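You operate a simulated robot arm through the tools that you are given. There is no shell and no other tool.

Carry out the task below with a simulated robot arm. There is one attempt and no reset: what you move stays moved.

TASK
Swing the belt end onto the sprockets, then crank one turn.
Fine: open the idler guard for it and shut it after the cranking.

It is judged by the outcome, as a careful person would: the job done as asked, and still so three seconds after it is handed in. It fails if anything else is knocked over, pushed out of place, dropped, spilled or broken.

THE ROBOT
A 6-joint arm with a two-finger parallel gripper, fixed in place. Base frame: the origin is at the foot of the arm, x ahead of it, y to its left, z up. Lengths are in cm, angles in degrees, forces in N, time in s.
With the tool pointing down near the work surface it reaches from about 10 to 56 cm from the base axis. Its first joint turns from -115.0 to 115.0 degrees. Payload 3.43 kg.
The TCP is the grasp point between the finger pads, 3.4 cm short of the fingertips. In the tool frame z runs along the fingers and y along their closing line. Largest opening 12.8 cm; finger width 2.4, thickness 1.2; the body of the gripper, 4.8 by 13 cm, starts 9.6 cm behind the TCP.
Orientation is that of the tool frame in the base frame, as a unit quaternion [x, y, z, w]. With the fingers straight down and closing along the base's y, the tool's x points along the base's -x, its y along +y and its z along -z.

THE INTERFACE
- The arm moves only by the tool jog_arm. Its argument "targets" is text: rows parted by semicolons, each of 7 numbers parted by spaces: the shift along the base's x, y, z in cm, then the turn, a rotation vector about the base's x, y, z in degrees, then the gripper command, from -1 (shut) to 1 (fully open), values between in proportion. In form: x y z rx ry rz gripper; .... A call has 1 to 20 rows; each row is the pose to reach, as a shift and turn from the pose commanded when the call began. A row lasts 0.2 s, in which the tool goes at most 5 cm and 8.6 degrees; a call with a longer step from one row to the next is refused whole, and so is a gripper value outside its range. Where a pose cannot be reached the arm comes as near as it can. A force on the tool above 70 N (or 10 N above the force at the start of the call, whichever is more), or a blocked arm, ends the call early, and 0.2 s more pass. Each finger travels about 15.3 cm/s and halts on what it meets, pressing with about 42 N; the grip force reading is that of the motor and also rises with nothing between the fingers. The clock runs only during rows and for 0.2 s after the last one: add rows that repeat a pose to give the fingers time. It gives the time, the measured TCP pose, the force on the tool (base axes), the opening and the grip force at its end, in the units of the frame above (readings bear some noise), with the torque about the TCP (base axes, N m) and any sound that the robot's microphone picked up.
- Cameras (640 x 400 px; columns grow to the right, rows downward): "scene" is fixed at [39.93, 49.98, 118.9]; the picture's right is [-1.00, 0.05, 0.00], its down [0.01, 0.24, -0.97] and it looks along [-0.05, -0.97, -0.24] (base axes); focal length 369 px, centre (320, 200). "wrist" rides on the gripper at [7.6, -1.1, -16] in the tool frame; the picture's right is [0.15, 0.99, 0.00], its down [-0.88, 0.13, -0.46] and it looks along [-0.45, 0.07, 0.89] (tool axes); focal length 234 px, centre (320, 200). There is no depth. A picture from a camera that has moved, and an enlarged one, comes with that camera's place and axes in the base frame and with its lens.
- get_image(camera): a new picture of that camera. No time passes.
- slide_trunk(by): slides the trunk up (or, below 0, down) by that many cm; the arm rides with it, the base frame stays. It gives what a move gives, with no picture.
- inspect(camera, box): a new picture of the part [left, top, right, bottom] of that camera's present view, enlarged. No time passes.
- hand_in(): hands the job in; it is judged then, once.

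Nothing tells you positions but the pictures and the camera data. Unless the task says otherwise, let go and move clear before handing in.

The tools are called by a JSON object that holds its "api" and its "payload". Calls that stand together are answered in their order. jog_arm: Moves the arm, as the interface text tells. Its arguments: {"type":"object","properties":{"targets":{"type":"string"}},"required":["targets"]} The other tools are called the same way: slide_trunk (by) slides the trunk up or down; get_image (camera) takes a picture; inspect (camera, box) takes an enlarged picture of a part of a camera's view; hand_in () hands the job in.

At the start:

```text
time_s: 0.0
position: [19.48, -34.17, 113.96]
tcp_rot: [0.001, 1.0, -0.001, 0.0]
ft_force: [-0.2, -0.4, 0.2]
ft_torque: [0.0, 0.0, -0.02]
gripper_width: 12.8
finger_force: 0.2
trunk travel left (down, up): [-77.5, 21.5]
```

scene: 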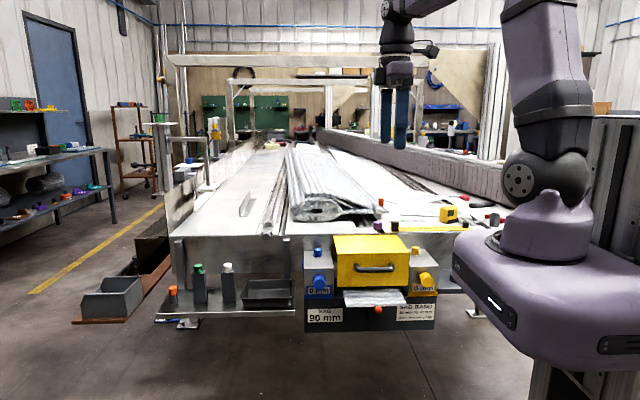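
wrist: 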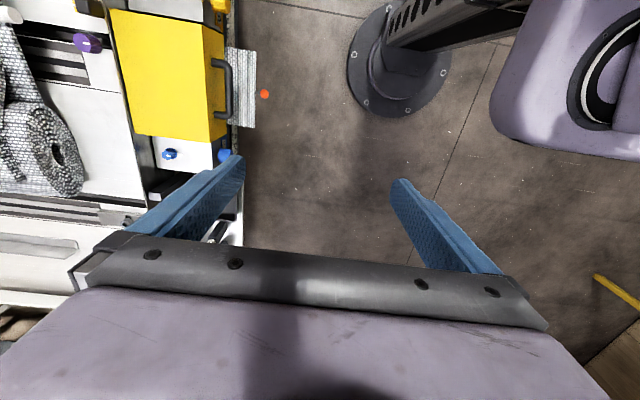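

I see a long workbench with a yellow box with a handle (possibly the idler guard), blue and yellow knobs, and clutter around it. I'll enlarge parts of both views to identify the belt, sprockets, crank and guard before I move anything.

{"api": "inspect", "payload": {"camera": "scene", "box": [290, 190, 480, 340]}}

{"api": "inspect", "payload": {"camera": "scene", "box": [150, 190, 340, 340]}}

{"api": "inspect", "payload": {"camera": "wrist", "box": [0, 0, 300, 260]}}

{"api": "inspect", "payload": {"camera": "scene", "box": [270, 120, 520, 240]}}

```text
2.67 times, centred on (385, 265) of scene
camera zoom: at [39.93, 49.98, 118.9], right [-1.0, 0.05, 0.0], down [0.01, 0.24, -0.97], along [-0.05, -0.97, -0.24], focal length 985 px, centre (147, 27)
```

zoom: 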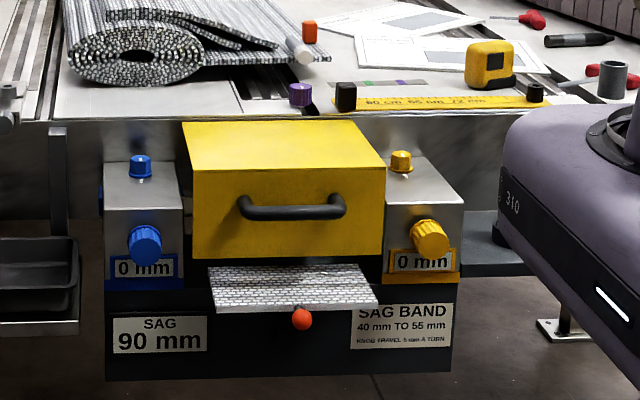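

```text
2.67 times, centred on (245, 265) of scene
camera zoom: at [39.93, 49.98, 118.9], right [-1.0, 0.05, 0.0], down [0.01, 0.24, -0.97], along [-0.05, -0.97, -0.24], focal length 985 px, centre (520, 27)
```

zoom: 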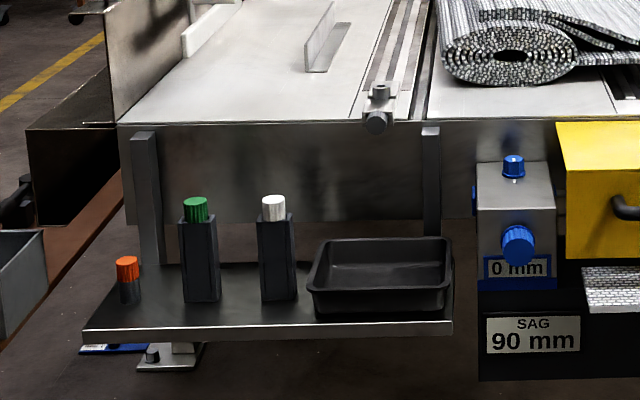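

```text
1.54 times, centred on (150, 130) of wrist
camera zoom: at [11.92, -35.47, 129.81], right [-0.15, 0.99, 0.0], down [0.88, 0.13, 0.46], along [0.45, 0.07, -0.89], focal length 360 px, centre (582, 308)
```

zoom: 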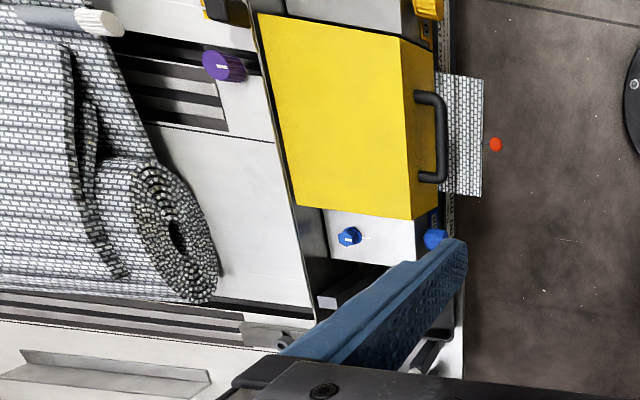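

```text
2.56 times, centred on (395, 180) of scene
camera zoom: at [39.93, 49.98, 118.9], right [-1.0, 0.05, 0.0], down [0.01, 0.24, -0.97], along [-0.05, -0.97, -0.24], focal length 946 px, centre (128, 251)
```

zoom: 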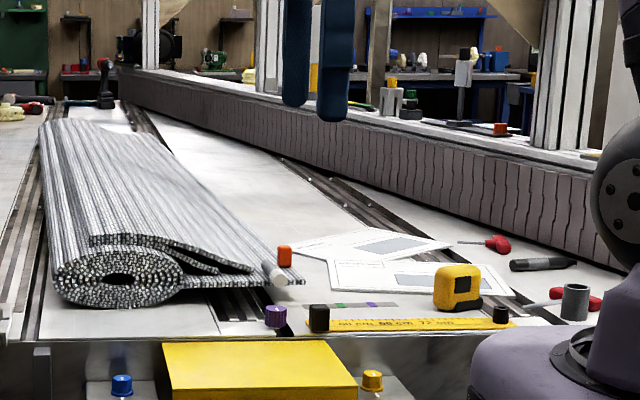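

The guard seems to be the yellow box with the black front handle (about x 17, y −57, z 69), and the mesh flap with the orange ball below it looks like the belt end. I can't see a crank yet, so I'll tilt the tool to look at the front with the wrist camera while staying well clear.

{"api": "jog_arm", "payload": {"targets": "0 1 0 -8 0 0 1; 0 2 0 -16 0 0 1; 0 3 0 -24 0 0 1; 0 4 0 -32 0 0 1; 0 5 0 -40 0 0 1"}}

{"api": "get_image", "payload": {"camera": "wrist"}}

{"api": "get_image", "payload": {"camera": "scene"}}

```text
time_s: 1.2
position: [23.37, -32.76, 113.05]
tcp_rot: [0.0, 0.94, -0.341, 0.001]
ft_force: [-0.2, 0.5, -0.8]
ft_torque: [0.03, 0.0, 0.02]
gripper_width: 12.8
finger_force: 0.0
out of reach, approached as far as the arm can: row 4, 5
trunk travel left (down, up): [-77.5, 21.5]
```

```text
taken
camera wrist: at [15.78, -23.3, 125.83], right [-0.15, 0.76, -0.64], down [0.88, 0.39, 0.26], along [0.45, -0.52, -0.72], focal length 234 px, centre (320, 200)
```

wrist: 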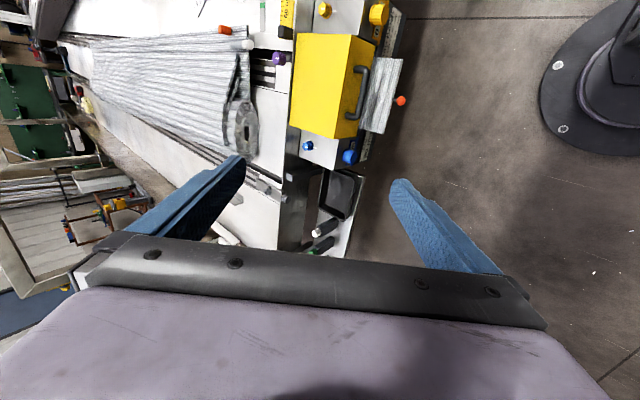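

```text
taken
```

scene: 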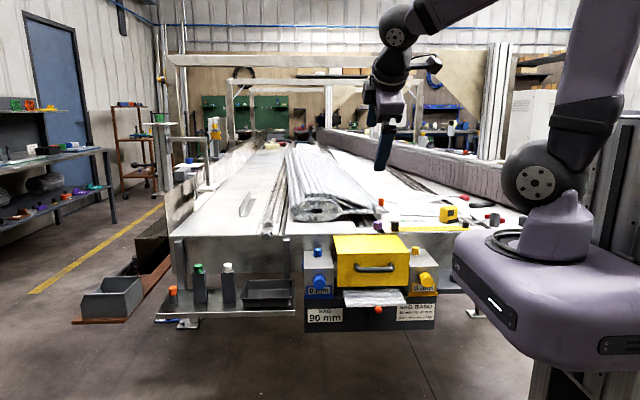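

The arm can't tilt further at this height, so the trunk needs to come down to roughly level with the station. The space under the tool at x 23, y −33 is open floor, so lowering it there is safe.

{"api": "slide_trunk", "payload": {"by": -20}}

{"api": "get_image", "payload": {"camera": "wrist"}}

{"api": "get_image", "payload": {"camera": "scene"}}

```text
time_s: 3.4
position: [23.39, -32.77, 92.95]
tcp_rot: [0.0, 0.94, -0.342, -0.001]
ft_force: [0.2, 0.0, 0.1]
ft_torque: [0.0, -0.01, 0.03]
gripper_width: 12.8
finger_force: 0.0
trunk travel left (down, up): [-57.5, 41.5]
```

```text
taken
camera wrist: at [15.75, -23.39, 105.85], right [-0.15, 0.76, -0.63], down [0.88, 0.39, 0.26], along [0.45, -0.52, -0.73], focal length 234 px, centre (320, 200)
```

wrist: 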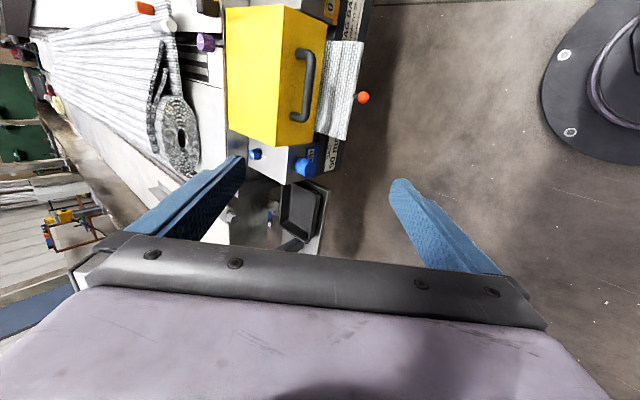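

```text
taken
```

scene: 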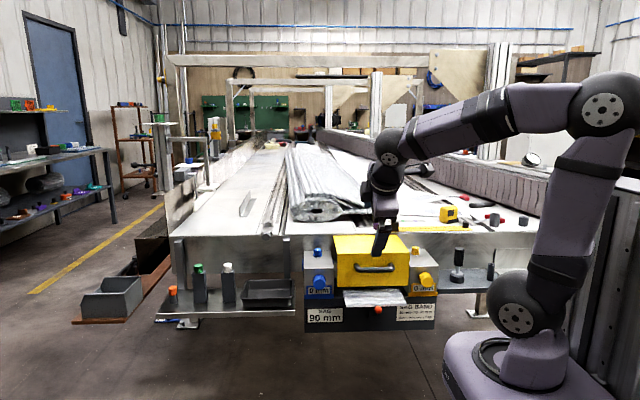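

The handle triangulates consistently to about (17, −57, 69). With the base lower, the right-hand shelf is visible, so I'll enlarge it and the station to look for the crank.

{"api": "inspect", "payload": {"camera": "scene", "box": [390, 190, 550, 330]}}

{"api": "inspect", "payload": {"camera": "wrist", "box": [180, 0, 400, 180]}}

{"api": "inspect", "payload": {"camera": "scene", "box": [295, 220, 445, 335]}}

```text
2.86 times, centred on (470, 260) of scene
camera zoom: at [39.93, 49.98, 118.9], right [-1.0, 0.05, 0.0], down [0.01, 0.24, -0.97], along [-0.05, -0.97, -0.24], focal length 1055 px, centre (-109, 29)
```

zoom: 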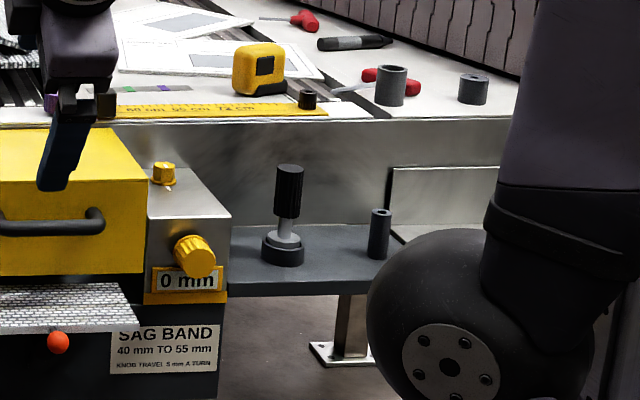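

```text
2.22 times, centred on (290, 90) of wrist
camera zoom: at [15.75, -23.39, 105.85], right [-0.15, 0.76, -0.63], down [0.88, 0.39, 0.26], along [0.45, -0.52, -0.73], focal length 520 px, centre (387, 444)
```

zoom: 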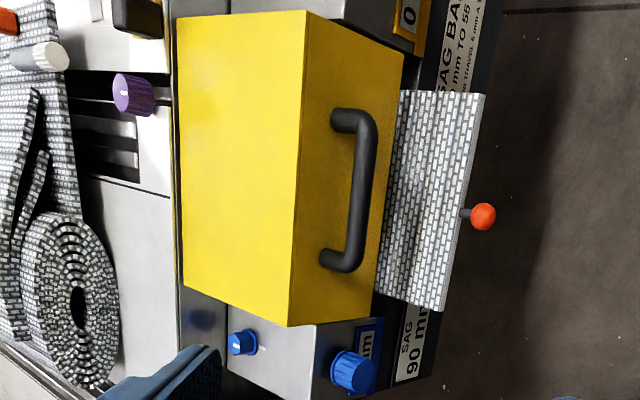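

```text
3.48 times, centred on (370, 278) of scene
camera zoom: at [39.93, 49.98, 118.9], right [-1.0, 0.05, 0.0], down [0.01, 0.24, -0.97], along [-0.05, -0.97, -0.24], focal length 1285 px, centre (146, -70)
```

zoom: 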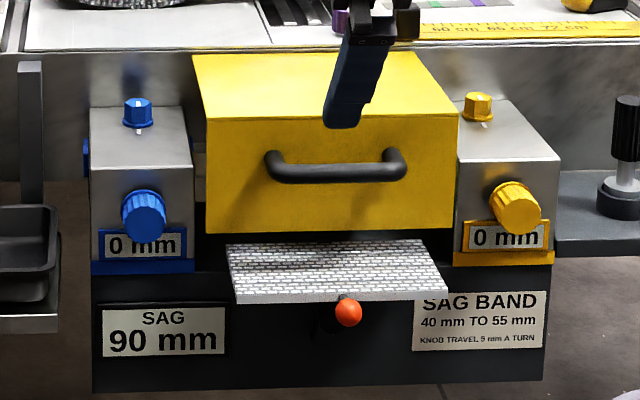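

The right shelf (around x −17, y −62, z 70) holds a black-gripped upright tool and a small tube, and there is something blue on the far side of the blue unit. I'll spin the tool about its own axis so the wrist camera sits above it and looks at the machine front.

{"api": "jog_arm", "payload": {"targets": "0 0 0 0 5.25 6.26 1; 0 0 0 0 10.5 12.5 1; 0 0 0 0 15.75 18.8 1; 0 0 0 0 21 25 1; 0 0 0 0 26.3 31.3 1; 0 0 0 0 31.5 37.6 1; 0 0 0 0 36.8 43.8 1; 0 0 0 0 42 50.1 1; 0 0 0 0 47.3 56.4 1; 0 0 0 0 52.5 62.6 1; 0 0 0 0 57.8 68.9 1"}}

{"api": "get_image", "payload": {"camera": "wrist"}}

{"api": "get_image", "payload": {"camera": "scene"}}

```text
time_s: 5.8
position: [23.37, -32.72, 92.99]
tcp_rot: [0.665, -0.664, 0.241, 0.243]
ft_force: [0.8, 0.8, 0.0]
ft_torque: [0.02, -0.02, 0.02]
gripper_width: 12.8
finger_force: 0.0
trunk travel left (down, up): [-57.5, 41.5]
```

```text
taken
camera wrist: at [24.49, -28.3, 109.92], right [-0.99, -0.11, 0.1], down [-0.13, 0.97, -0.22], along [-0.07, -0.23, -0.97], focal length 234 px, centre (320, 200)
```

wrist: 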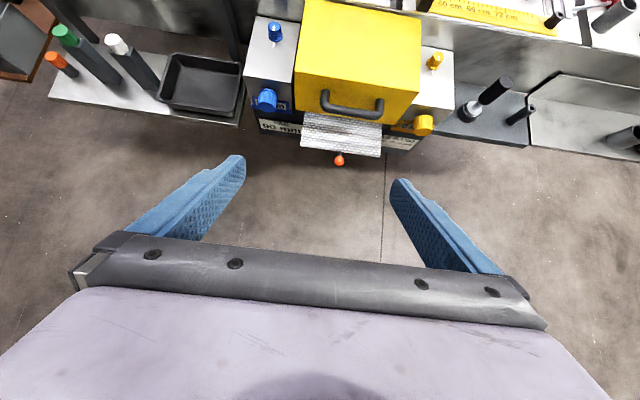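

```text
taken
```

scene: 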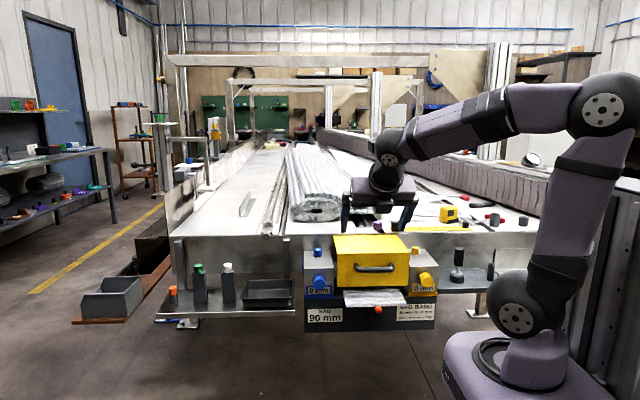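

{"api": "inspect", "payload": {"camera": "wrist", "box": [230, 0, 470, 180]}}

{"api": "inspect", "payload": {"camera": "wrist", "box": [420, 40, 640, 180]}}

{"api": "inspect", "payload": {"camera": "wrist", "box": [30, 0, 260, 150]}}

```text
2.22 times, centred on (350, 90) of wrist
camera zoom: at [24.49, -28.3, 109.92], right [-0.99, -0.11, 0.1], down [-0.13, 0.97, -0.22], along [-0.07, -0.23, -0.97], focal length 520 px, centre (253, 444)
```

zoom: 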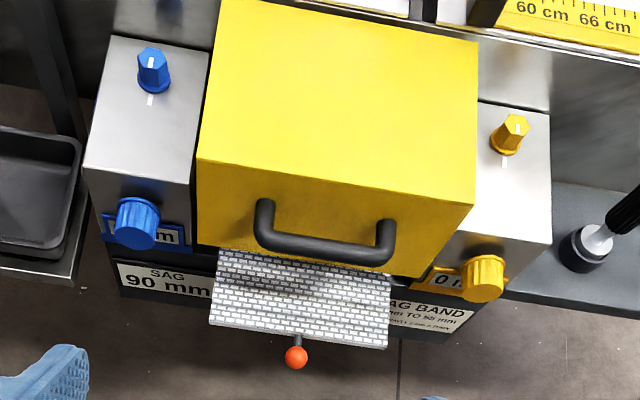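

```text
2.86 times, centred on (530, 110) of wrist
camera zoom: at [24.49, -28.3, 109.92], right [-0.99, -0.11, 0.1], down [-0.13, 0.97, -0.22], along [-0.07, -0.23, -0.97], focal length 669 px, centre (-280, 457)
```

zoom: 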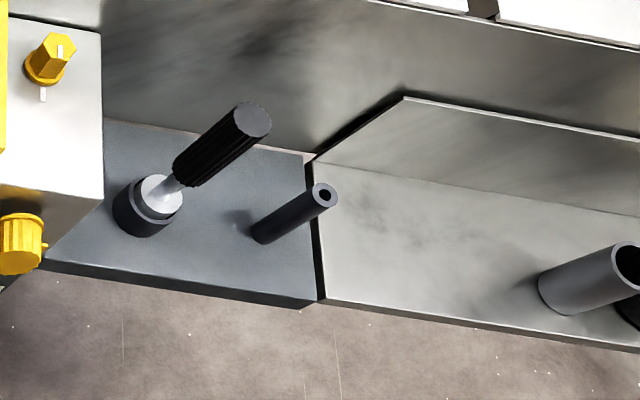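

```text
2.67 times, centred on (145, 75) of wrist
camera zoom: at [24.49, -28.3, 109.92], right [-0.99, -0.11, 0.1], down [-0.13, 0.97, -0.22], along [-0.07, -0.23, -0.97], focal length 624 px, centre (787, 533)
```

zoom: 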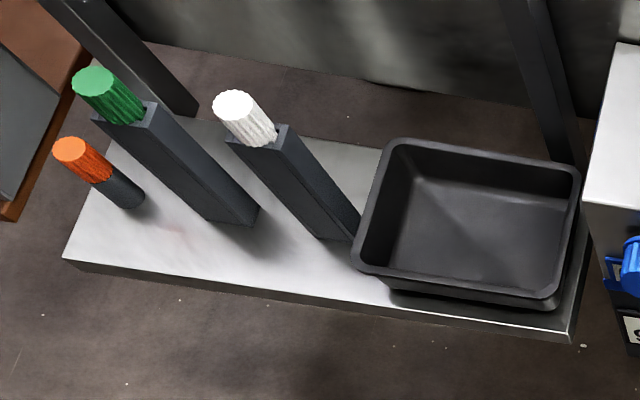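

The guard's front face sits near y −59.5, its top near z 74, and the handle bar is at (17.2, −56.8, 69.6). The orange ball on the belt flap is at (17.2, −50.2, 59.4). I still need to find the crank and the guard hinge, so I'll swing the camera out past the blue unit and look back at the side.

{"api": "jog_arm", "payload": {"targets": "3 -1 0 0 7 0 1; 6 -2 0 0 14 0 1; 9 -3 0 0 21 0 1; 12 -4 0 0 28 0 1; 14 -4 0 0 35 0 1"}}

{"api": "get_image", "payload": {"camera": "wrist"}}

```text
time_s: 7.0
position: [37.29, -36.81, 92.9]
tcp_rot: [0.707, -0.56, 0.03, 0.432]
ft_force: [0.2, -0.3, 0.4]
ft_torque: [0.01, 0.01, -0.05]
gripper_width: 12.81
finger_force: 0.1
trunk travel left (down, up): [-57.5, 41.5]
```

```text
taken
camera wrist: at [48.07, -32.34, 106.08], right [-0.75, -0.11, 0.65], down [-0.23, 0.97, -0.1], along [-0.61, -0.23, -0.76], focal length 234 px, centre (320, 200)
```

wrist: 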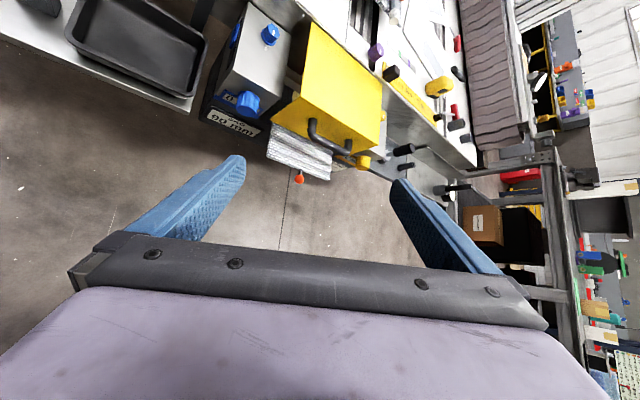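

{"api": "inspect", "payload": {"camera": "wrist", "box": [190, 0, 400, 190]}}

{"api": "get_image", "payload": {"camera": "scene"}}

```text
2.11 times, centred on (295, 95) of wrist
camera zoom: at [48.07, -32.34, 106.08], right [-0.75, -0.11, 0.65], down [-0.23, 0.97, -0.1], along [-0.61, -0.23, -0.76], focal length 493 px, centre (373, 421)
```

zoom: 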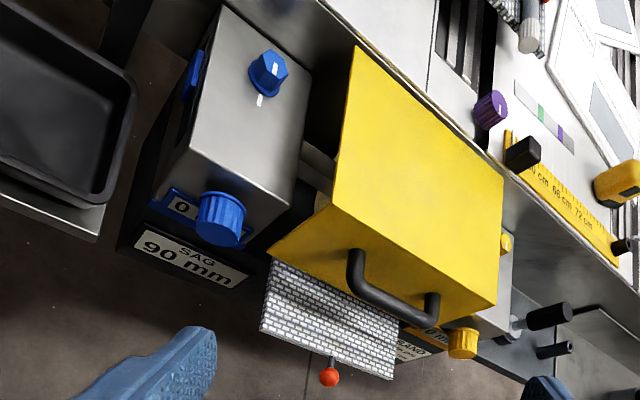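

```text
taken
```

scene: 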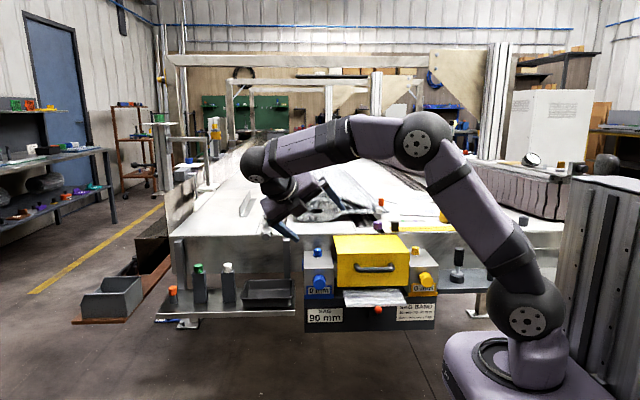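

The guard is a yellow cover between the blue and yellow take-up units, and a shaft shows in the gap. The black-gripped piece on the right shelf is the best crank candidate so far, so I'll bring the camera over to it.

{"api": "jog_arm", "payload": {"targets": "-4.5 1 0 0 -7 0 1; -9 2 0 0 -14 0 1; -13.5 3 0 0 -21 0 1; -18 3 0 0 -28 0 1; -22.5 3 0 0 -35 0 1; -27 3 0 0 -35 0 1; -31.5 3 0 0 -35 0 1; -36 3 0 0 -35 0 1; -40.5 2 0 0 -35 0 1; -45 1 0 0 -35 0 1; -48 -1 0 0 -35 0 1; -48 -3 0 0 -35 0 1"}}

{"api": "get_image", "payload": {"camera": "wrist"}}

{"api": "get_image", "payload": {"camera": "scene"}}

```text
time_s: 9.6
position: [-4.98, -42.88, 90.55]
tcp_rot: [-0.622, 0.694, -0.175, -0.316]
ft_force: [-2.4, -2.0, -0.1]
ft_torque: [0.08, -0.18, 0.13]
gripper_width: 12.79
finger_force: 0.0
out of reach, approached as far as the arm can: row 4, 5, 6, 7, 8, 9, 10, 11, 12
trunk travel left (down, up): [-57.5, 41.5]
```

```text
taken
camera wrist: at [-0.49, -38.66, 107.0], right [-0.97, 0.05, 0.24], down [0.0, 0.97, -0.22], along [-0.25, -0.22, -0.94], focal length 234 px, centre (320, 200)
```

wrist: 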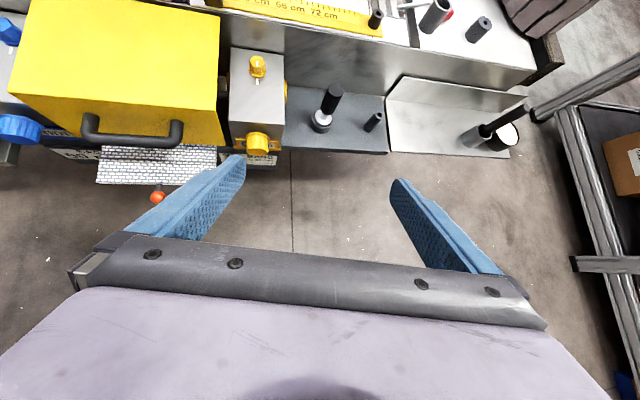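

```text
taken
```

scene: 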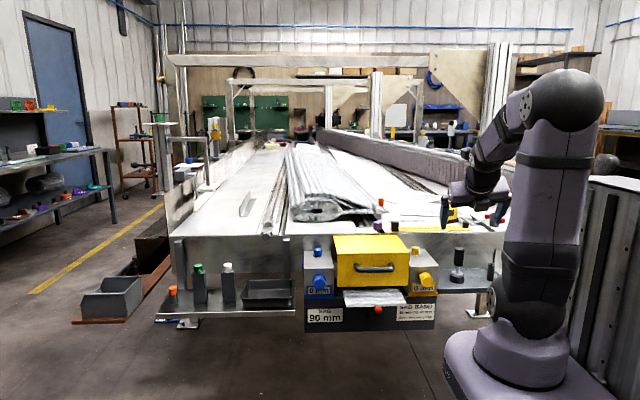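

{"api": "inspect", "payload": {"camera": "wrist", "box": [220, 30, 400, 170]}}

{"api": "inspect", "payload": {"camera": "wrist", "box": [380, 0, 560, 170]}}

```text
2.86 times, centred on (310, 100) of wrist
camera zoom: at [-0.49, -38.66, 107.0], right [-0.97, 0.05, 0.24], down [0.0, 0.97, -0.22], along [-0.25, -0.22, -0.94], focal length 669 px, centre (349, 486)
```

zoom: 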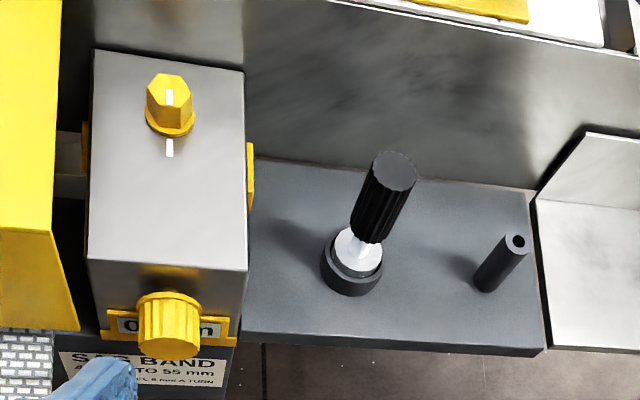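

```text
2.35 times, centred on (470, 85) of wrist
camera zoom: at [-0.49, -38.66, 107.0], right [-0.97, 0.05, 0.24], down [0.0, 0.97, -0.22], along [-0.25, -0.22, -0.94], focal length 551 px, centre (-33, 471)
```

zoom: 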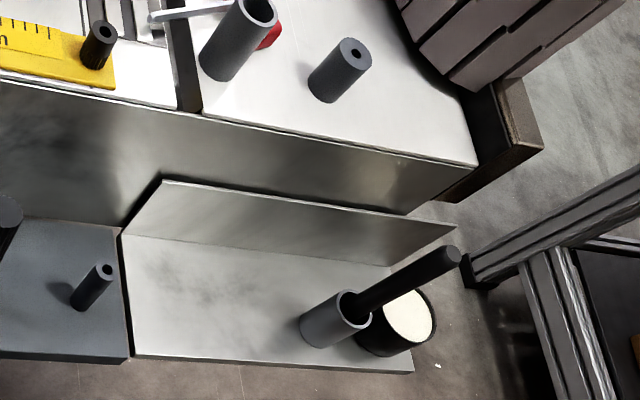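

The right-hand shelf holds tools in holders and nothing that is clearly a fixed crank, so the crank is probably behind the guard. Next I'll turn the fingers horizontal, pointing at the machine and closing vertically, while staying above and in front of the guard. That lines up for the handle.

{"api": "jog_arm", "payload": {"targets": "4.5 -1 -0.5 0 0 0 1; 9 -2 -1 0 0 0 1; 13.5 -3 -1.5 0 0 0 1; 18 -4 -2 0 0 0 1; 22.2 -5 -2.5 0 0 0 1; 22.2 -5 -2.5 -3.73 -6.74 -2.2 1; 22.2 -5 -2.5 -7.46 -13.5 -4.4 1; 22.2 -5 -2.5 -11.2 -20.2 -6.6 1; 22.2 -5 -2.5 -14.9 -27 -8.8 1; 22.2 -5 -2.5 -18.7 -33.7 -11 1; 22.2 -5 -2.5 -22.4 -40.4 -13.2 1; 22.2 -5 -2.5 -26.1 -47.2 -15.4 1; 22.2 -5 -2.5 -29.8 -53.9 -17.6 1; 22.2 -5 -2.5 -33.6 -60.6 -19.8 1; 22.2 -5 -2.5 -37.3 -67.4 -22 1; 22.2 -5 -2.5 -41 -74.1 -24.2 1; 22.2 -5 -2.5 -44.8 -80.9 -26.4 1; 22.2 -5 -2.5 -48.5 -87.6 -28.6 1"}}

{"api": "get_image", "payload": {"camera": "wrist"}}

{"api": "get_image", "payload": {"camera": "scene"}}

```text
time_s: 13.4
position: [17.36, -47.35, 88.64]
tcp_rot: [0.004, 0.707, -0.707, -0.003]
ft_force: [-0.1, -0.3, -0.1]
ft_torque: [0.01, -0.01, -0.01]
gripper_width: 12.79
finger_force: 0.1
trunk travel left (down, up): [-57.5, 41.5]
```

```text
taken
camera wrist: at [9.93, -31.35, 89.55], right [-0.14, 0.0, -0.99], down [0.88, 0.45, -0.13], along [0.44, -0.89, -0.07], focal length 234 px, centre (320, 200)
```

wrist: 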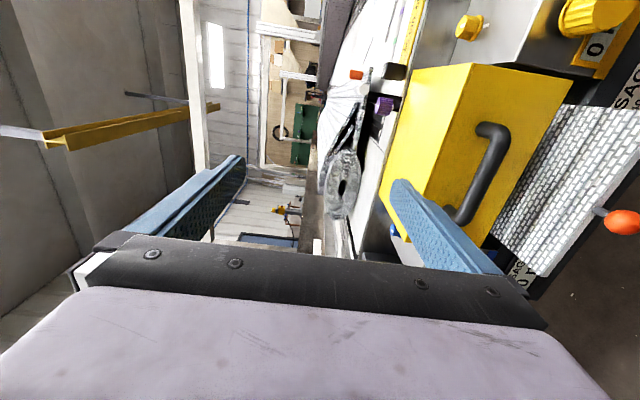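

```text
taken
```

scene: 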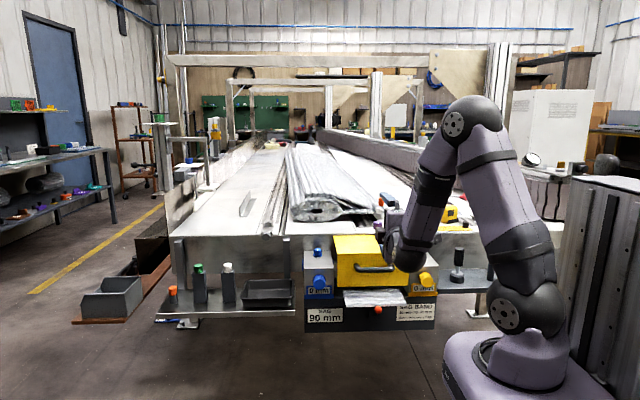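

The tool is now horizontal and in front of the guard, and this view again puts the bar near (17, −56.8, 69.3). I'll part-close the fingers to about 7 cm, lower to bar height, and look before going in.

{"api": "jog_arm", "payload": {"targets": "0 1 -4 0 0 0 0.1; 0 1 -8 0 0 0 0.1; 0 1 -12 0 0 0 0.1; 0 1 -16 0 0 0 0.1; 0 1 -19.2 0 0 0 0.1; 0 1 -19.2 0 0 0 0.1"}}

{"api": "get_image", "payload": {"camera": "wrist"}}

{"api": "get_image", "payload": {"camera": "scene"}}

```text
time_s: 14.8
position: [17.46, -46.3, 69.33]
tcp_rot: [0.003, 0.708, -0.706, -0.003]
ft_force: [-0.3, 0.0, -0.1]
ft_torque: [0.02, -0.03, -0.02]
gripper_width: 7.05
finger_force: 0.0
trunk travel left (down, up): [-57.5, 41.5]
```

```text
taken
camera wrist: at [9.94, -30.3, 70.37], right [-0.15, 0.0, -0.99], down [0.88, 0.45, -0.13], along [0.44, -0.89, -0.07], focal length 234 px, centre (320, 200)
```

wrist: 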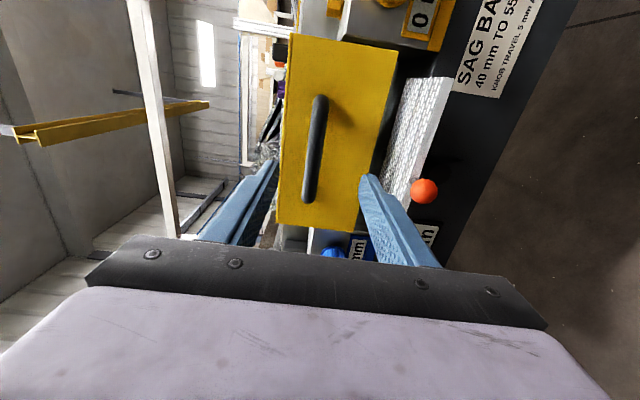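

```text
taken
```

scene: 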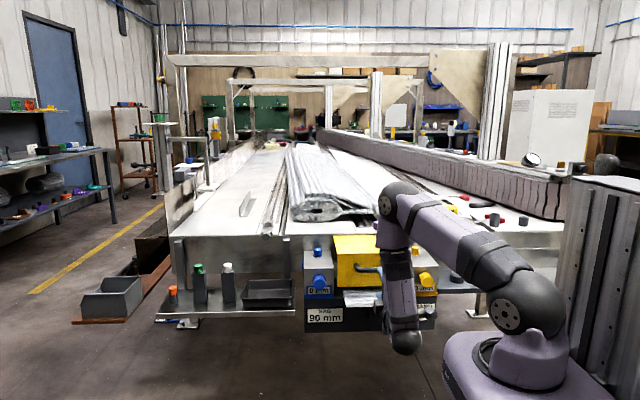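

The bar reads at z ≈ 69.7 and is centred at x ≈ 17.4, level with the tool and between the fingers. I'll move in so the bar sits about 1.5 cm from the fingertips, then close on it.

{"api": "jog_arm", "payload": {"targets": "0 -3 0.3 0 0 0 0.1; 0 -6 0.3 0 0 0 0.1; 0 -8.5 0.3 0 0 0 0.1; 0 -8.5 0.3 0 0 0 0.1"}}

{"api": "get_image", "payload": {"camera": "wrist"}}

```text
time_s: 15.8
position: [17.41, -54.73, 69.65]
tcp_rot: [0.004, 0.708, -0.706, -0.003]
ft_force: [0.0, -0.1, 0.5]
ft_torque: [-0.02, 0.02, 0.0]
gripper_width: 7.06
finger_force: 0.0
trunk travel left (down, up): [-57.5, 41.5]
```

```text
taken
camera wrist: at [9.98, -38.79, 70.6], right [-0.15, 0.0, -0.99], down [0.88, 0.45, -0.13], along [0.44, -0.89, -0.07], focal length 234 px, centre (320, 200)
```

wrist: 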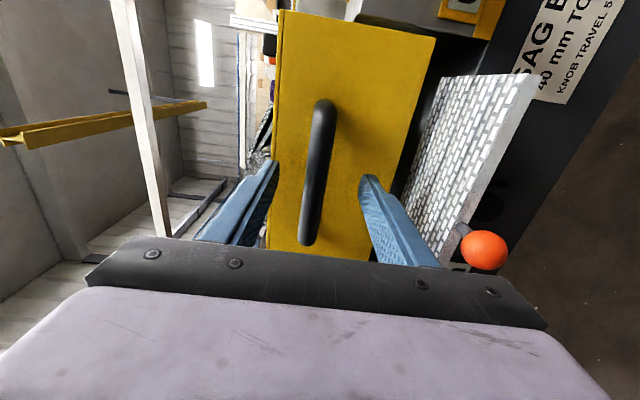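

Both fingers straddle the bar, above and below, with nothing else touched and no force reading. I'll close on it and check the grip.

{"api": "jog_arm", "payload": {"targets": "0 0 0 0 0 0 -0.3; 0 0 0 0 0 0 -0.8; 0 0 0 0 0 0 -0.8; 0 0 0 0 0 0 -0.8"}}

{"api": "get_image", "payload": {"camera": "wrist"}}

```text
time_s: 16.8
position: [17.31, -54.81, 69.94]
tcp_rot: [-0.004, -0.704, 0.71, 0.002]
ft_force: [1.9, -7.4, 17.0]
ft_torque: [-0.14, 0.2, -0.37]
gripper_width: 1.75
finger_force: 45.3
trunk travel left (down, up): [-57.5, 41.5]
```

```text
taken
camera wrist: at [10.0, -38.81, 70.82], right [-0.14, -0.01, -0.99], down [0.88, 0.45, -0.13], along [0.44, -0.89, -0.06], focal length 234 px, centre (320, 200)
```

wrist: 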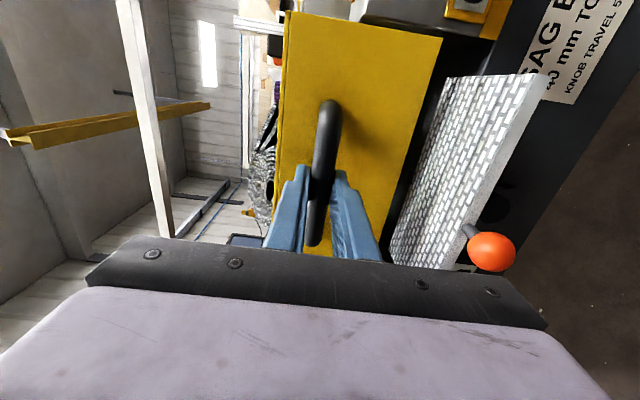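

The grip is on the bar at 1.75 cm wide with 45 N. I'll ease the handle up a little and read the force to learn how the guard is hinged.

{"api": "jog_arm", "payload": {"targets": "0 0.05 0.4 0 0 0 -0.8; 0 0.1 0.8 1 0 0 -0.8; 0 0.15 1.2 2 0 0 -0.8"}}

{"api": "get_image", "payload": {"camera": "scene"}}

{"api": "get_image", "payload": {"camera": "wrist"}}

```text
time_s: 17.6
position: [17.34, -54.66, 70.62]
tcp_rot: [0.002, 0.723, -0.691, -0.003]
ft_force: [5.0, -11.5, -2.3]
ft_torque: [0.2, -0.19, -0.01]
gripper_width: 1.74
finger_force: 44.9
trunk travel left (down, up): [-57.5, 41.5]
```

```text
taken
```

scene: 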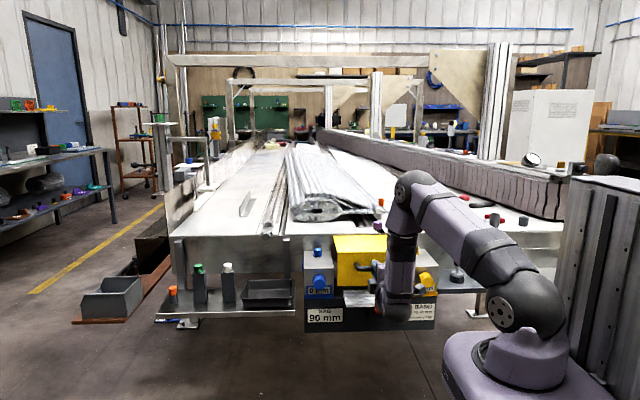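

```text
taken
camera wrist: at [9.96, -38.77, 72.25], right [-0.15, 0.05, -0.99], down [0.88, 0.46, -0.11], along [0.45, -0.89, -0.11], focal length 234 px, centre (320, 200)
```

wrist: 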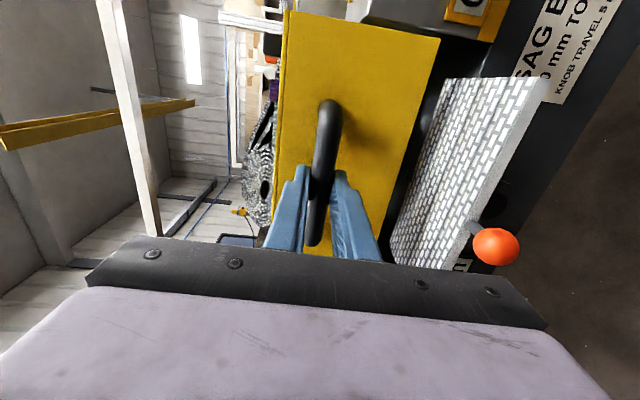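

The handle comes up with little resistance, just a slight pull toward the machine, which fits a hinge at the rear. I'll keep raising it along that arc in small steps.

{"api": "jog_arm", "payload": {"targets": "0 -0.15 0.6 1.5 0 0 -0.8; 0 -0.25 1.2 3 0 0 -0.8; 0 -0.35 1.8 4.5 0 0 -0.8; 0 -0.5 2.4 6 0 0 -0.8; 0 -0.7 3 8 0 0 -0.8"}}

{"api": "get_image", "payload": {"camera": "scene"}}

{"api": "get_image", "payload": {"camera": "wrist"}}

```text
time_s: 18.8
position: [17.35, -55.03, 73.86]
tcp_rot: [0.002, 0.768, -0.641, -0.005]
ft_force: [2.6, 34.1, -3.0]
ft_torque: [0.09, -0.21, -0.03]
gripper_width: 1.74
finger_force: 45.2
trunk travel left (down, up): [-57.5, 41.5]
```

```text
taken
```

scene: 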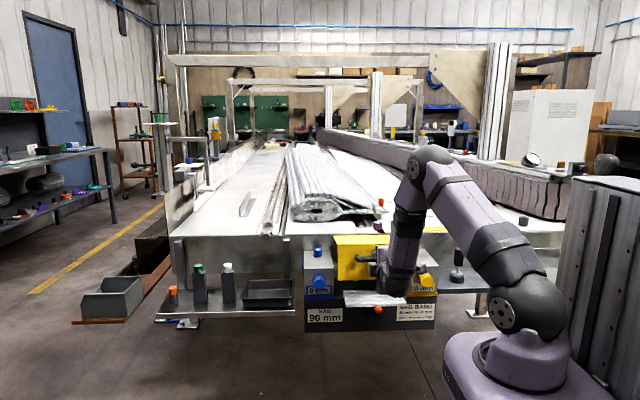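

```text
taken
camera wrist: at [9.92, -39.49, 77.68], right [-0.15, 0.18, -0.97], down [0.88, 0.46, -0.05], along [0.44, -0.87, -0.23], focal length 234 px, centre (320, 200)
```

wrist: 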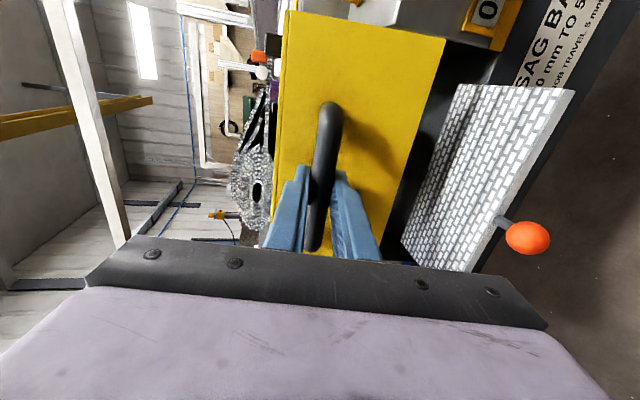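

Rising 4 cm with about 10° of rotation and a +y reaction fits a hinge near (y −77, z 73.5), behind and above the handle. I'll follow an arc about that line, keep the tool turning with the guard, and ease off the y push.

{"api": "jog_arm", "payload": {"targets": "0 0.45 0.8 2 0 0 -0.8; 0 0.6 1.6 4 0 0 -0.8; 0 0.55 2.55 6.5 0 0 -0.8; 0 0.41 3.53 9 0 0 -0.8; 0 0.2 4.5 11.5 0 0 -0.8; 0 -0.01 5.42 14 0 0 -0.8"}}

{"api": "get_image", "payload": {"camera": "wrist"}}

{"api": "get_image", "payload": {"camera": "scene"}}

```text
time_s: 20.2
position: [17.3, -55.6, 79.01]
tcp_rot: [0.002, 0.84, -0.542, -0.004]
ft_force: [1.2, -16.7, -6.3]
ft_torque: [-0.05, 0.35, -0.72]
gripper_width: 1.73
finger_force: 44.5
trunk travel left (down, up): [-57.5, 41.5]
```

```text
taken
camera wrist: at [9.93, -41.46, 86.62], right [-0.15, 0.41, -0.9], down [0.89, 0.46, 0.07], along [0.44, -0.79, -0.43], focal length 234 px, centre (320, 200)
```

wrist: 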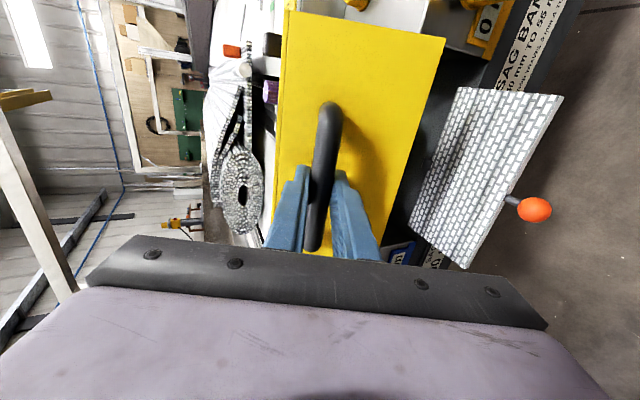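

```text
taken
```

scene: 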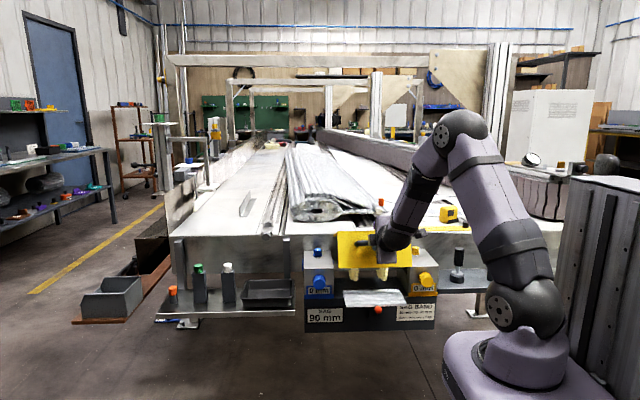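

The guard is swinging open and pieces are showing beneath it. The latest fit puts the hinge near (y −76.3, z 72.5), so I'll continue along that arc.

{"api": "jog_arm", "payload": {"targets": "0 -0.4 0.7 2.3 0 0 -0.8; 0 -0.77 1.4 4.6 0 0 -0.8; 0 -1.15 2.27 7.1 0 0 -0.8; 0 -1.56 3.12 9.6 0 0 -0.8; 0 -2.02 3.96 12.1 0 0 -0.8; 0 -2.49 4.78 14.6 0 0 -0.8; 0 -3.02 5.57 17.1 0 0 -0.8; 0 -3.57 6.34 19.6 0 0 -0.8"}}

{"api": "get_image", "payload": {"camera": "scene"}}

{"api": "get_image", "payload": {"camera": "wrist"}}

```text
time_s: 22.0
position: [17.32, -58.68, 86.01]
tcp_rot: [0.003, 0.919, -0.395, -0.004]
ft_force: [7.6, 23.8, 13.9]
ft_torque: [0.06, 0.56, -0.45]
gripper_width: 1.75
finger_force: 45.0
out of reach, approached as far as the arm can: row 6
trunk travel left (down, up): [-57.5, 41.5]
```

```text
taken
```

scene: 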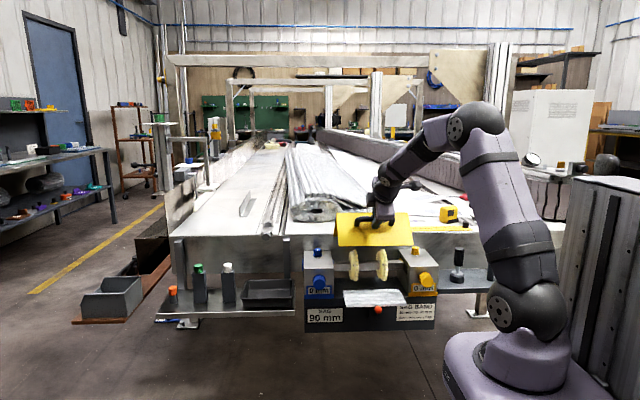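

```text
taken
camera wrist: at [9.94, -47.91, 97.7], right [-0.14, 0.68, -0.72], down [0.89, 0.41, 0.21], along [0.44, -0.6, -0.66], focal length 234 px, centre (320, 200)
```

wrist: 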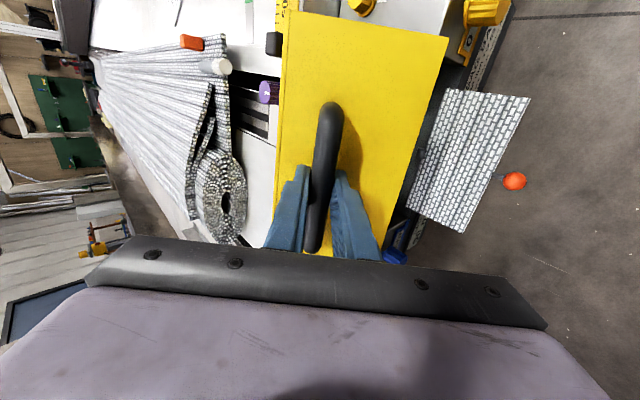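

The cream sprockets on the idler shaft are now in view under the guard. I'll enlarge that area before continuing.

{"api": "inspect", "payload": {"camera": "scene", "box": [295, 200, 445, 335]}}

```text
2.96 times, centred on (370, 268) of scene
camera zoom: at [39.93, 49.98, 118.9], right [-1.0, 0.05, 0.0], down [0.01, 0.24, -0.97], along [-0.05, -0.97, -0.24], focal length 1094 px, centre (172, 0)
```

zoom: 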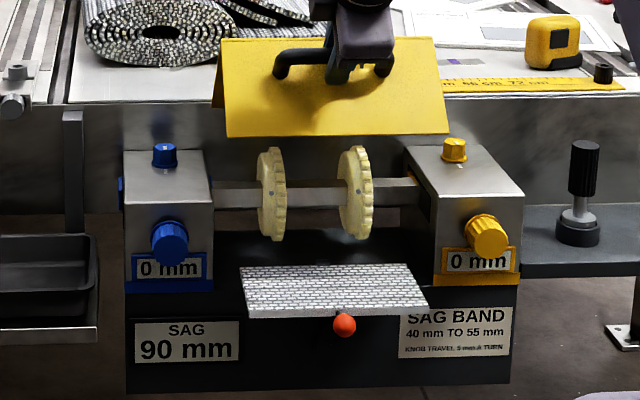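

Two sprockets sit on the square shaft, and the belt flap hangs below them. A better fit puts the hinge at (y −77, z 73.5), radius 20.6 to the bar. I'll keep swinging up but hold the tool pitch near 50°, letting the bar roll in the grip to stay within reach.

{"api": "jog_arm", "payload": {"targets": "0 -0.21 1.52 2.4 0 0 -0.8; 0 -1.03 2.55 4.4 0 0 -0.8; 0 -2.02 3.64 5.4 0 0 -0.8; 0 -3.08 4.66 6.4 0 0 -0.8; 0 -4.18 5.59 6.4 0 0 -0.8; 0 -5.34 6.43 6.4 0 0 -0.8"}}

{"api": "inspect", "payload": {"camera": "scene", "box": [295, 180, 495, 335]}}

{"api": "get_image", "payload": {"camera": "wrist"}}

```text
time_s: 23.4
position: [17.34, -64.19, 92.1]
tcp_rot: [0.001, 0.941, -0.339, -0.004]
ft_force: [0.0, 0.8, -5.6]
ft_torque: [0.22, 0.44, 0.0]
gripper_width: 1.76
finger_force: 45.1
trunk travel left (down, up): [-57.5, 41.5]
```

```text
2.58 times, centred on (395, 258) of scene
camera zoom: at [39.93, 49.98, 118.9], right [-1.0, 0.05, 0.0], down [0.01, 0.24, -0.97], along [-0.05, -0.97, -0.24], focal length 953 px, centre (126, 52)
```

zoom: 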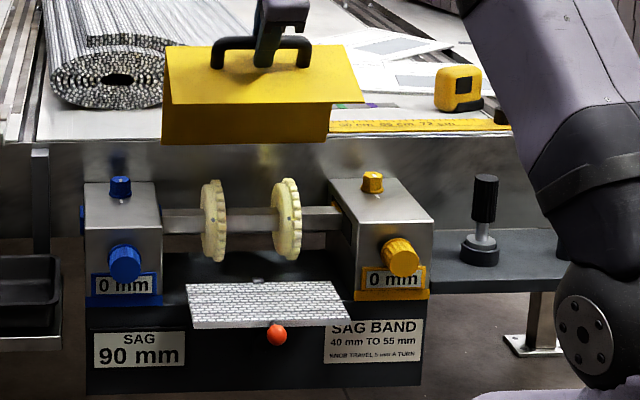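

```text
taken
camera wrist: at [9.94, -54.94, 104.91], right [-0.15, 0.76, -0.63], down [0.88, 0.39, 0.26], along [0.44, -0.52, -0.73], focal length 234 px, centre (320, 200)
```

wrist: 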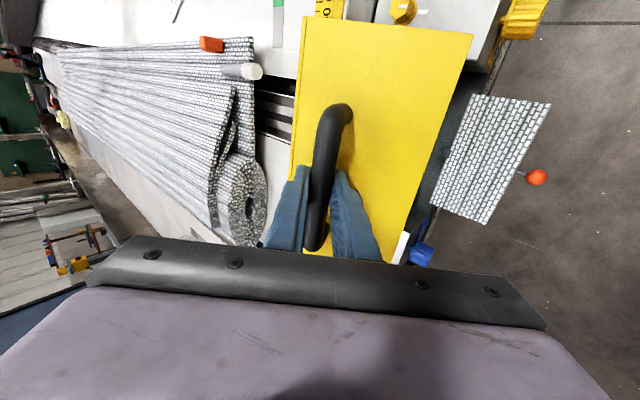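

Forces are near zero, so the hinge model is good. I'll take the guard on toward vertical while levelling the tool a little.

{"api": "jog_arm", "payload": {"targets": "0 -1.19 0.73 -1 0 0 -0.8; 0 -2.41 1.37 -3 0 0 -0.8; 0 -3.68 1.9 -5 0 0 -0.8; 0 -4.98 2.35 -7 0 0 -0.8; 0 -6.3 2.67 -10 0 0 -0.8"}}

{"api": "inspect", "payload": {"camera": "scene", "box": [295, 160, 495, 335]}}

{"api": "get_image", "payload": {"camera": "wrist"}}

```text
time_s: 24.6
position: [17.39, -69.99, 94.83]
tcp_rot: [0.002, 0.909, -0.417, -0.005]
ft_force: [-0.3, 39.4, -4.1]
ft_torque: [0.32, -0.08, 0.93]
gripper_width: 1.75
finger_force: 45.1
trunk travel left (down, up): [-57.5, 41.5]
```

```text
2.29 times, centred on (395, 248) of scene
camera zoom: at [39.93, 49.98, 118.9], right [-1.0, 0.05, 0.0], down [0.01, 0.24, -0.97], along [-0.05, -0.97, -0.24], focal length 844 px, centre (149, 91)
```

zoom: 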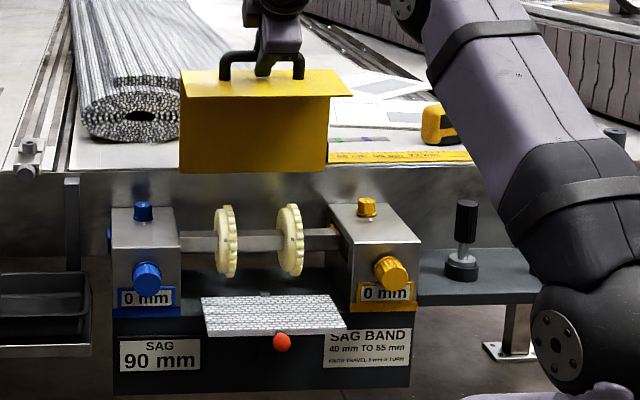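

```text
taken
camera wrist: at [9.98, -58.58, 105.79], right [-0.15, 0.65, -0.75], down [0.89, 0.42, 0.19], along [0.44, -0.63, -0.63], focal length 234 px, centre (320, 200)
```

wrist: 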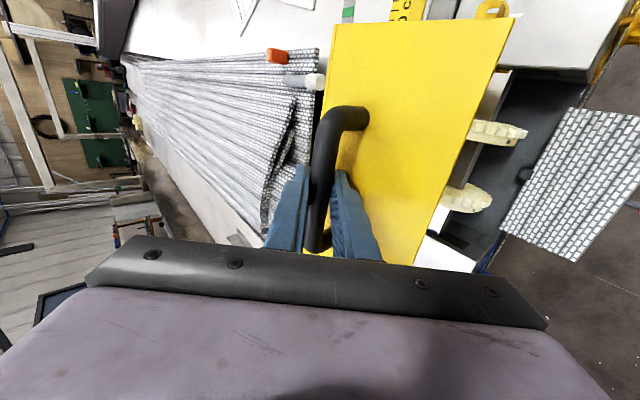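

The guard has met its stop, with 39 N pushing back in y and the bar at about 84° of swing. I'll relax that push, then ease the fingers open slightly with the lower one still under the bar, to see whether the guard stays up by itself.

{"api": "jog_arm", "payload": {"targets": "0 0.55 0.1 0 0 0 -0.8; 0 0.55 0.1 0 0 0 -0.8; 0 0.75 0.3 0 0 0 -0.65; 0 0.85 0.4 0 0 0 -0.58; 0 0.85 0.4 0 0 0 -0.58; 0 0.85 0.4 0 0 0 -0.58"}}

{"api": "get_image", "payload": {"camera": "wrist"}}

{"api": "inspect", "payload": {"camera": "scene", "box": [295, 160, 495, 335]}}

```text
time_s: 26.0
position: [17.43, -69.76, 95.0]
tcp_rot: [0.001, 0.907, -0.42, -0.005]
ft_force: [-0.5, -0.4, -11.7]
ft_torque: [-0.41, 0.12, 0.02]
gripper_width: 3.16
finger_force: 4.3
trunk travel left (down, up): [-57.5, 41.5]
```

```text
taken
camera wrist: at [9.94, -58.36, 106.03], right [-0.15, 0.64, -0.75], down [0.88, 0.43, 0.19], along [0.44, -0.64, -0.63], focal length 234 px, centre (320, 200)
```

wrist: 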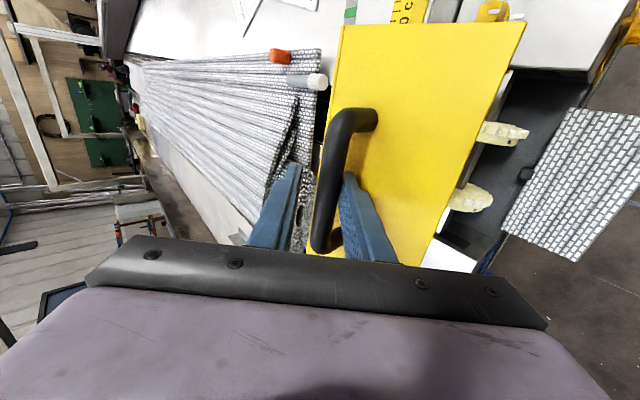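

```text
2.29 times, centred on (395, 248) of scene
camera zoom: at [39.93, 49.98, 118.9], right [-1.0, 0.05, 0.0], down [0.01, 0.24, -0.97], along [-0.05, -0.97, -0.24], focal length 844 px, centre (149, 91)
```

zoom: 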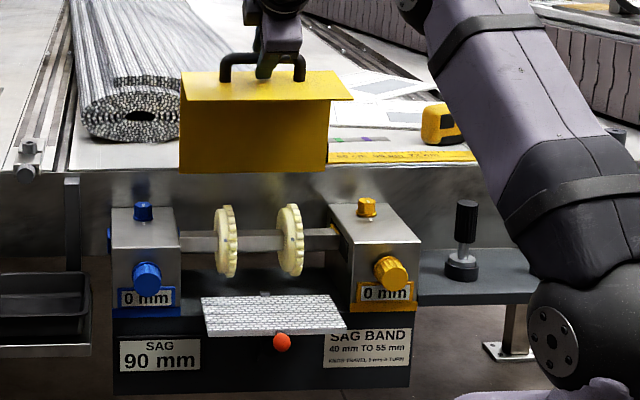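

The lower finger now carries about 12 N, so the guard may be leaning on it. I'll hold still for a moment and see whether that load or the guard position changes.

{"api": "jog_arm", "payload": {"targets": "0 0 0 0 0 0 -0.58; 0 0 0 0 0 0 -0.58; 0 0 0 0 0 0 -0.58"}}

{"api": "inspect", "payload": {"camera": "wrist", "box": [220, 80, 440, 270]}}

```text
time_s: 26.8
position: [17.4, -69.79, 95.04]
tcp_rot: [0.002, 0.907, -0.421, -0.004]
ft_force: [0.1, 4.1, -9.4]
ft_torque: [-0.01, 0.15, -0.02]
gripper_width: 3.25
finger_force: 4.4
trunk travel left (down, up): [-57.5, 41.5]
```

```text
2.11 times, centred on (330, 175) of wrist
camera zoom: at [9.94, -58.3, 106.08], right [-0.15, 0.64, -0.75], down [0.88, 0.43, 0.19], along [0.44, -0.64, -0.63], focal length 493 px, centre (299, 253)
```

zoom: 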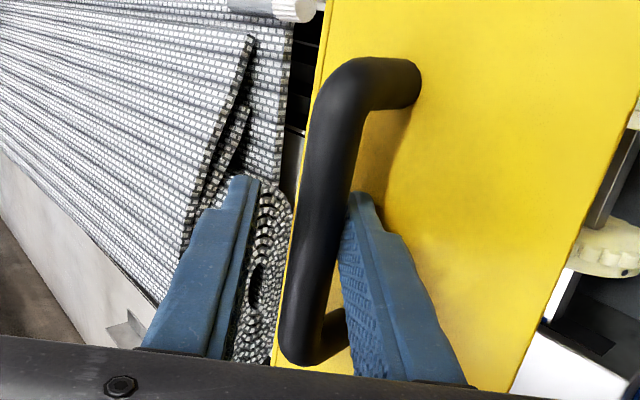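

The bar is resting on the lower finger. To tell whether the guard is truly falling or the finger is just wedged, I'll back the tool off slightly in the closing direction and see if the load follows.

{"api": "jog_arm", "payload": {"targets": "0 0.4 -0.12 0 0 0 -0.5; 0 0.7 -0.2 0 0 0 -0.5; 0 0.7 -0.2 0 0 0 -0.5; 0 0.7 -0.2 0 0 0 -0.5"}}

{"api": "inspect", "payload": {"camera": "wrist", "box": [220, 80, 440, 270]}}

```text
time_s: 27.8
position: [17.41, -69.04, 95.02]
tcp_rot: [0.002, 0.907, -0.422, -0.004]
ft_force: [-0.7, 0.2, 0.0]
ft_torque: [0.02, 0.03, -0.02]
gripper_width: 3.18
finger_force: 0.1
trunk travel left (down, up): [-57.5, 41.5]
```

```text
2.11 times, centred on (330, 175) of wrist
camera zoom: at [9.9, -57.57, 106.02], right [-0.15, 0.64, -0.76], down [0.88, 0.43, 0.19], along [0.44, -0.64, -0.63], focal length 493 px, centre (299, 253)
```

zoom: 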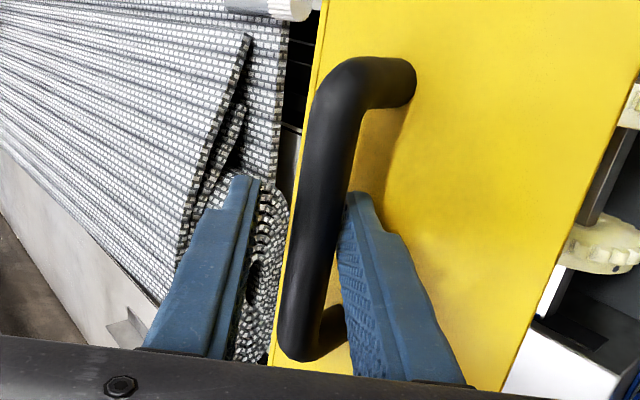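

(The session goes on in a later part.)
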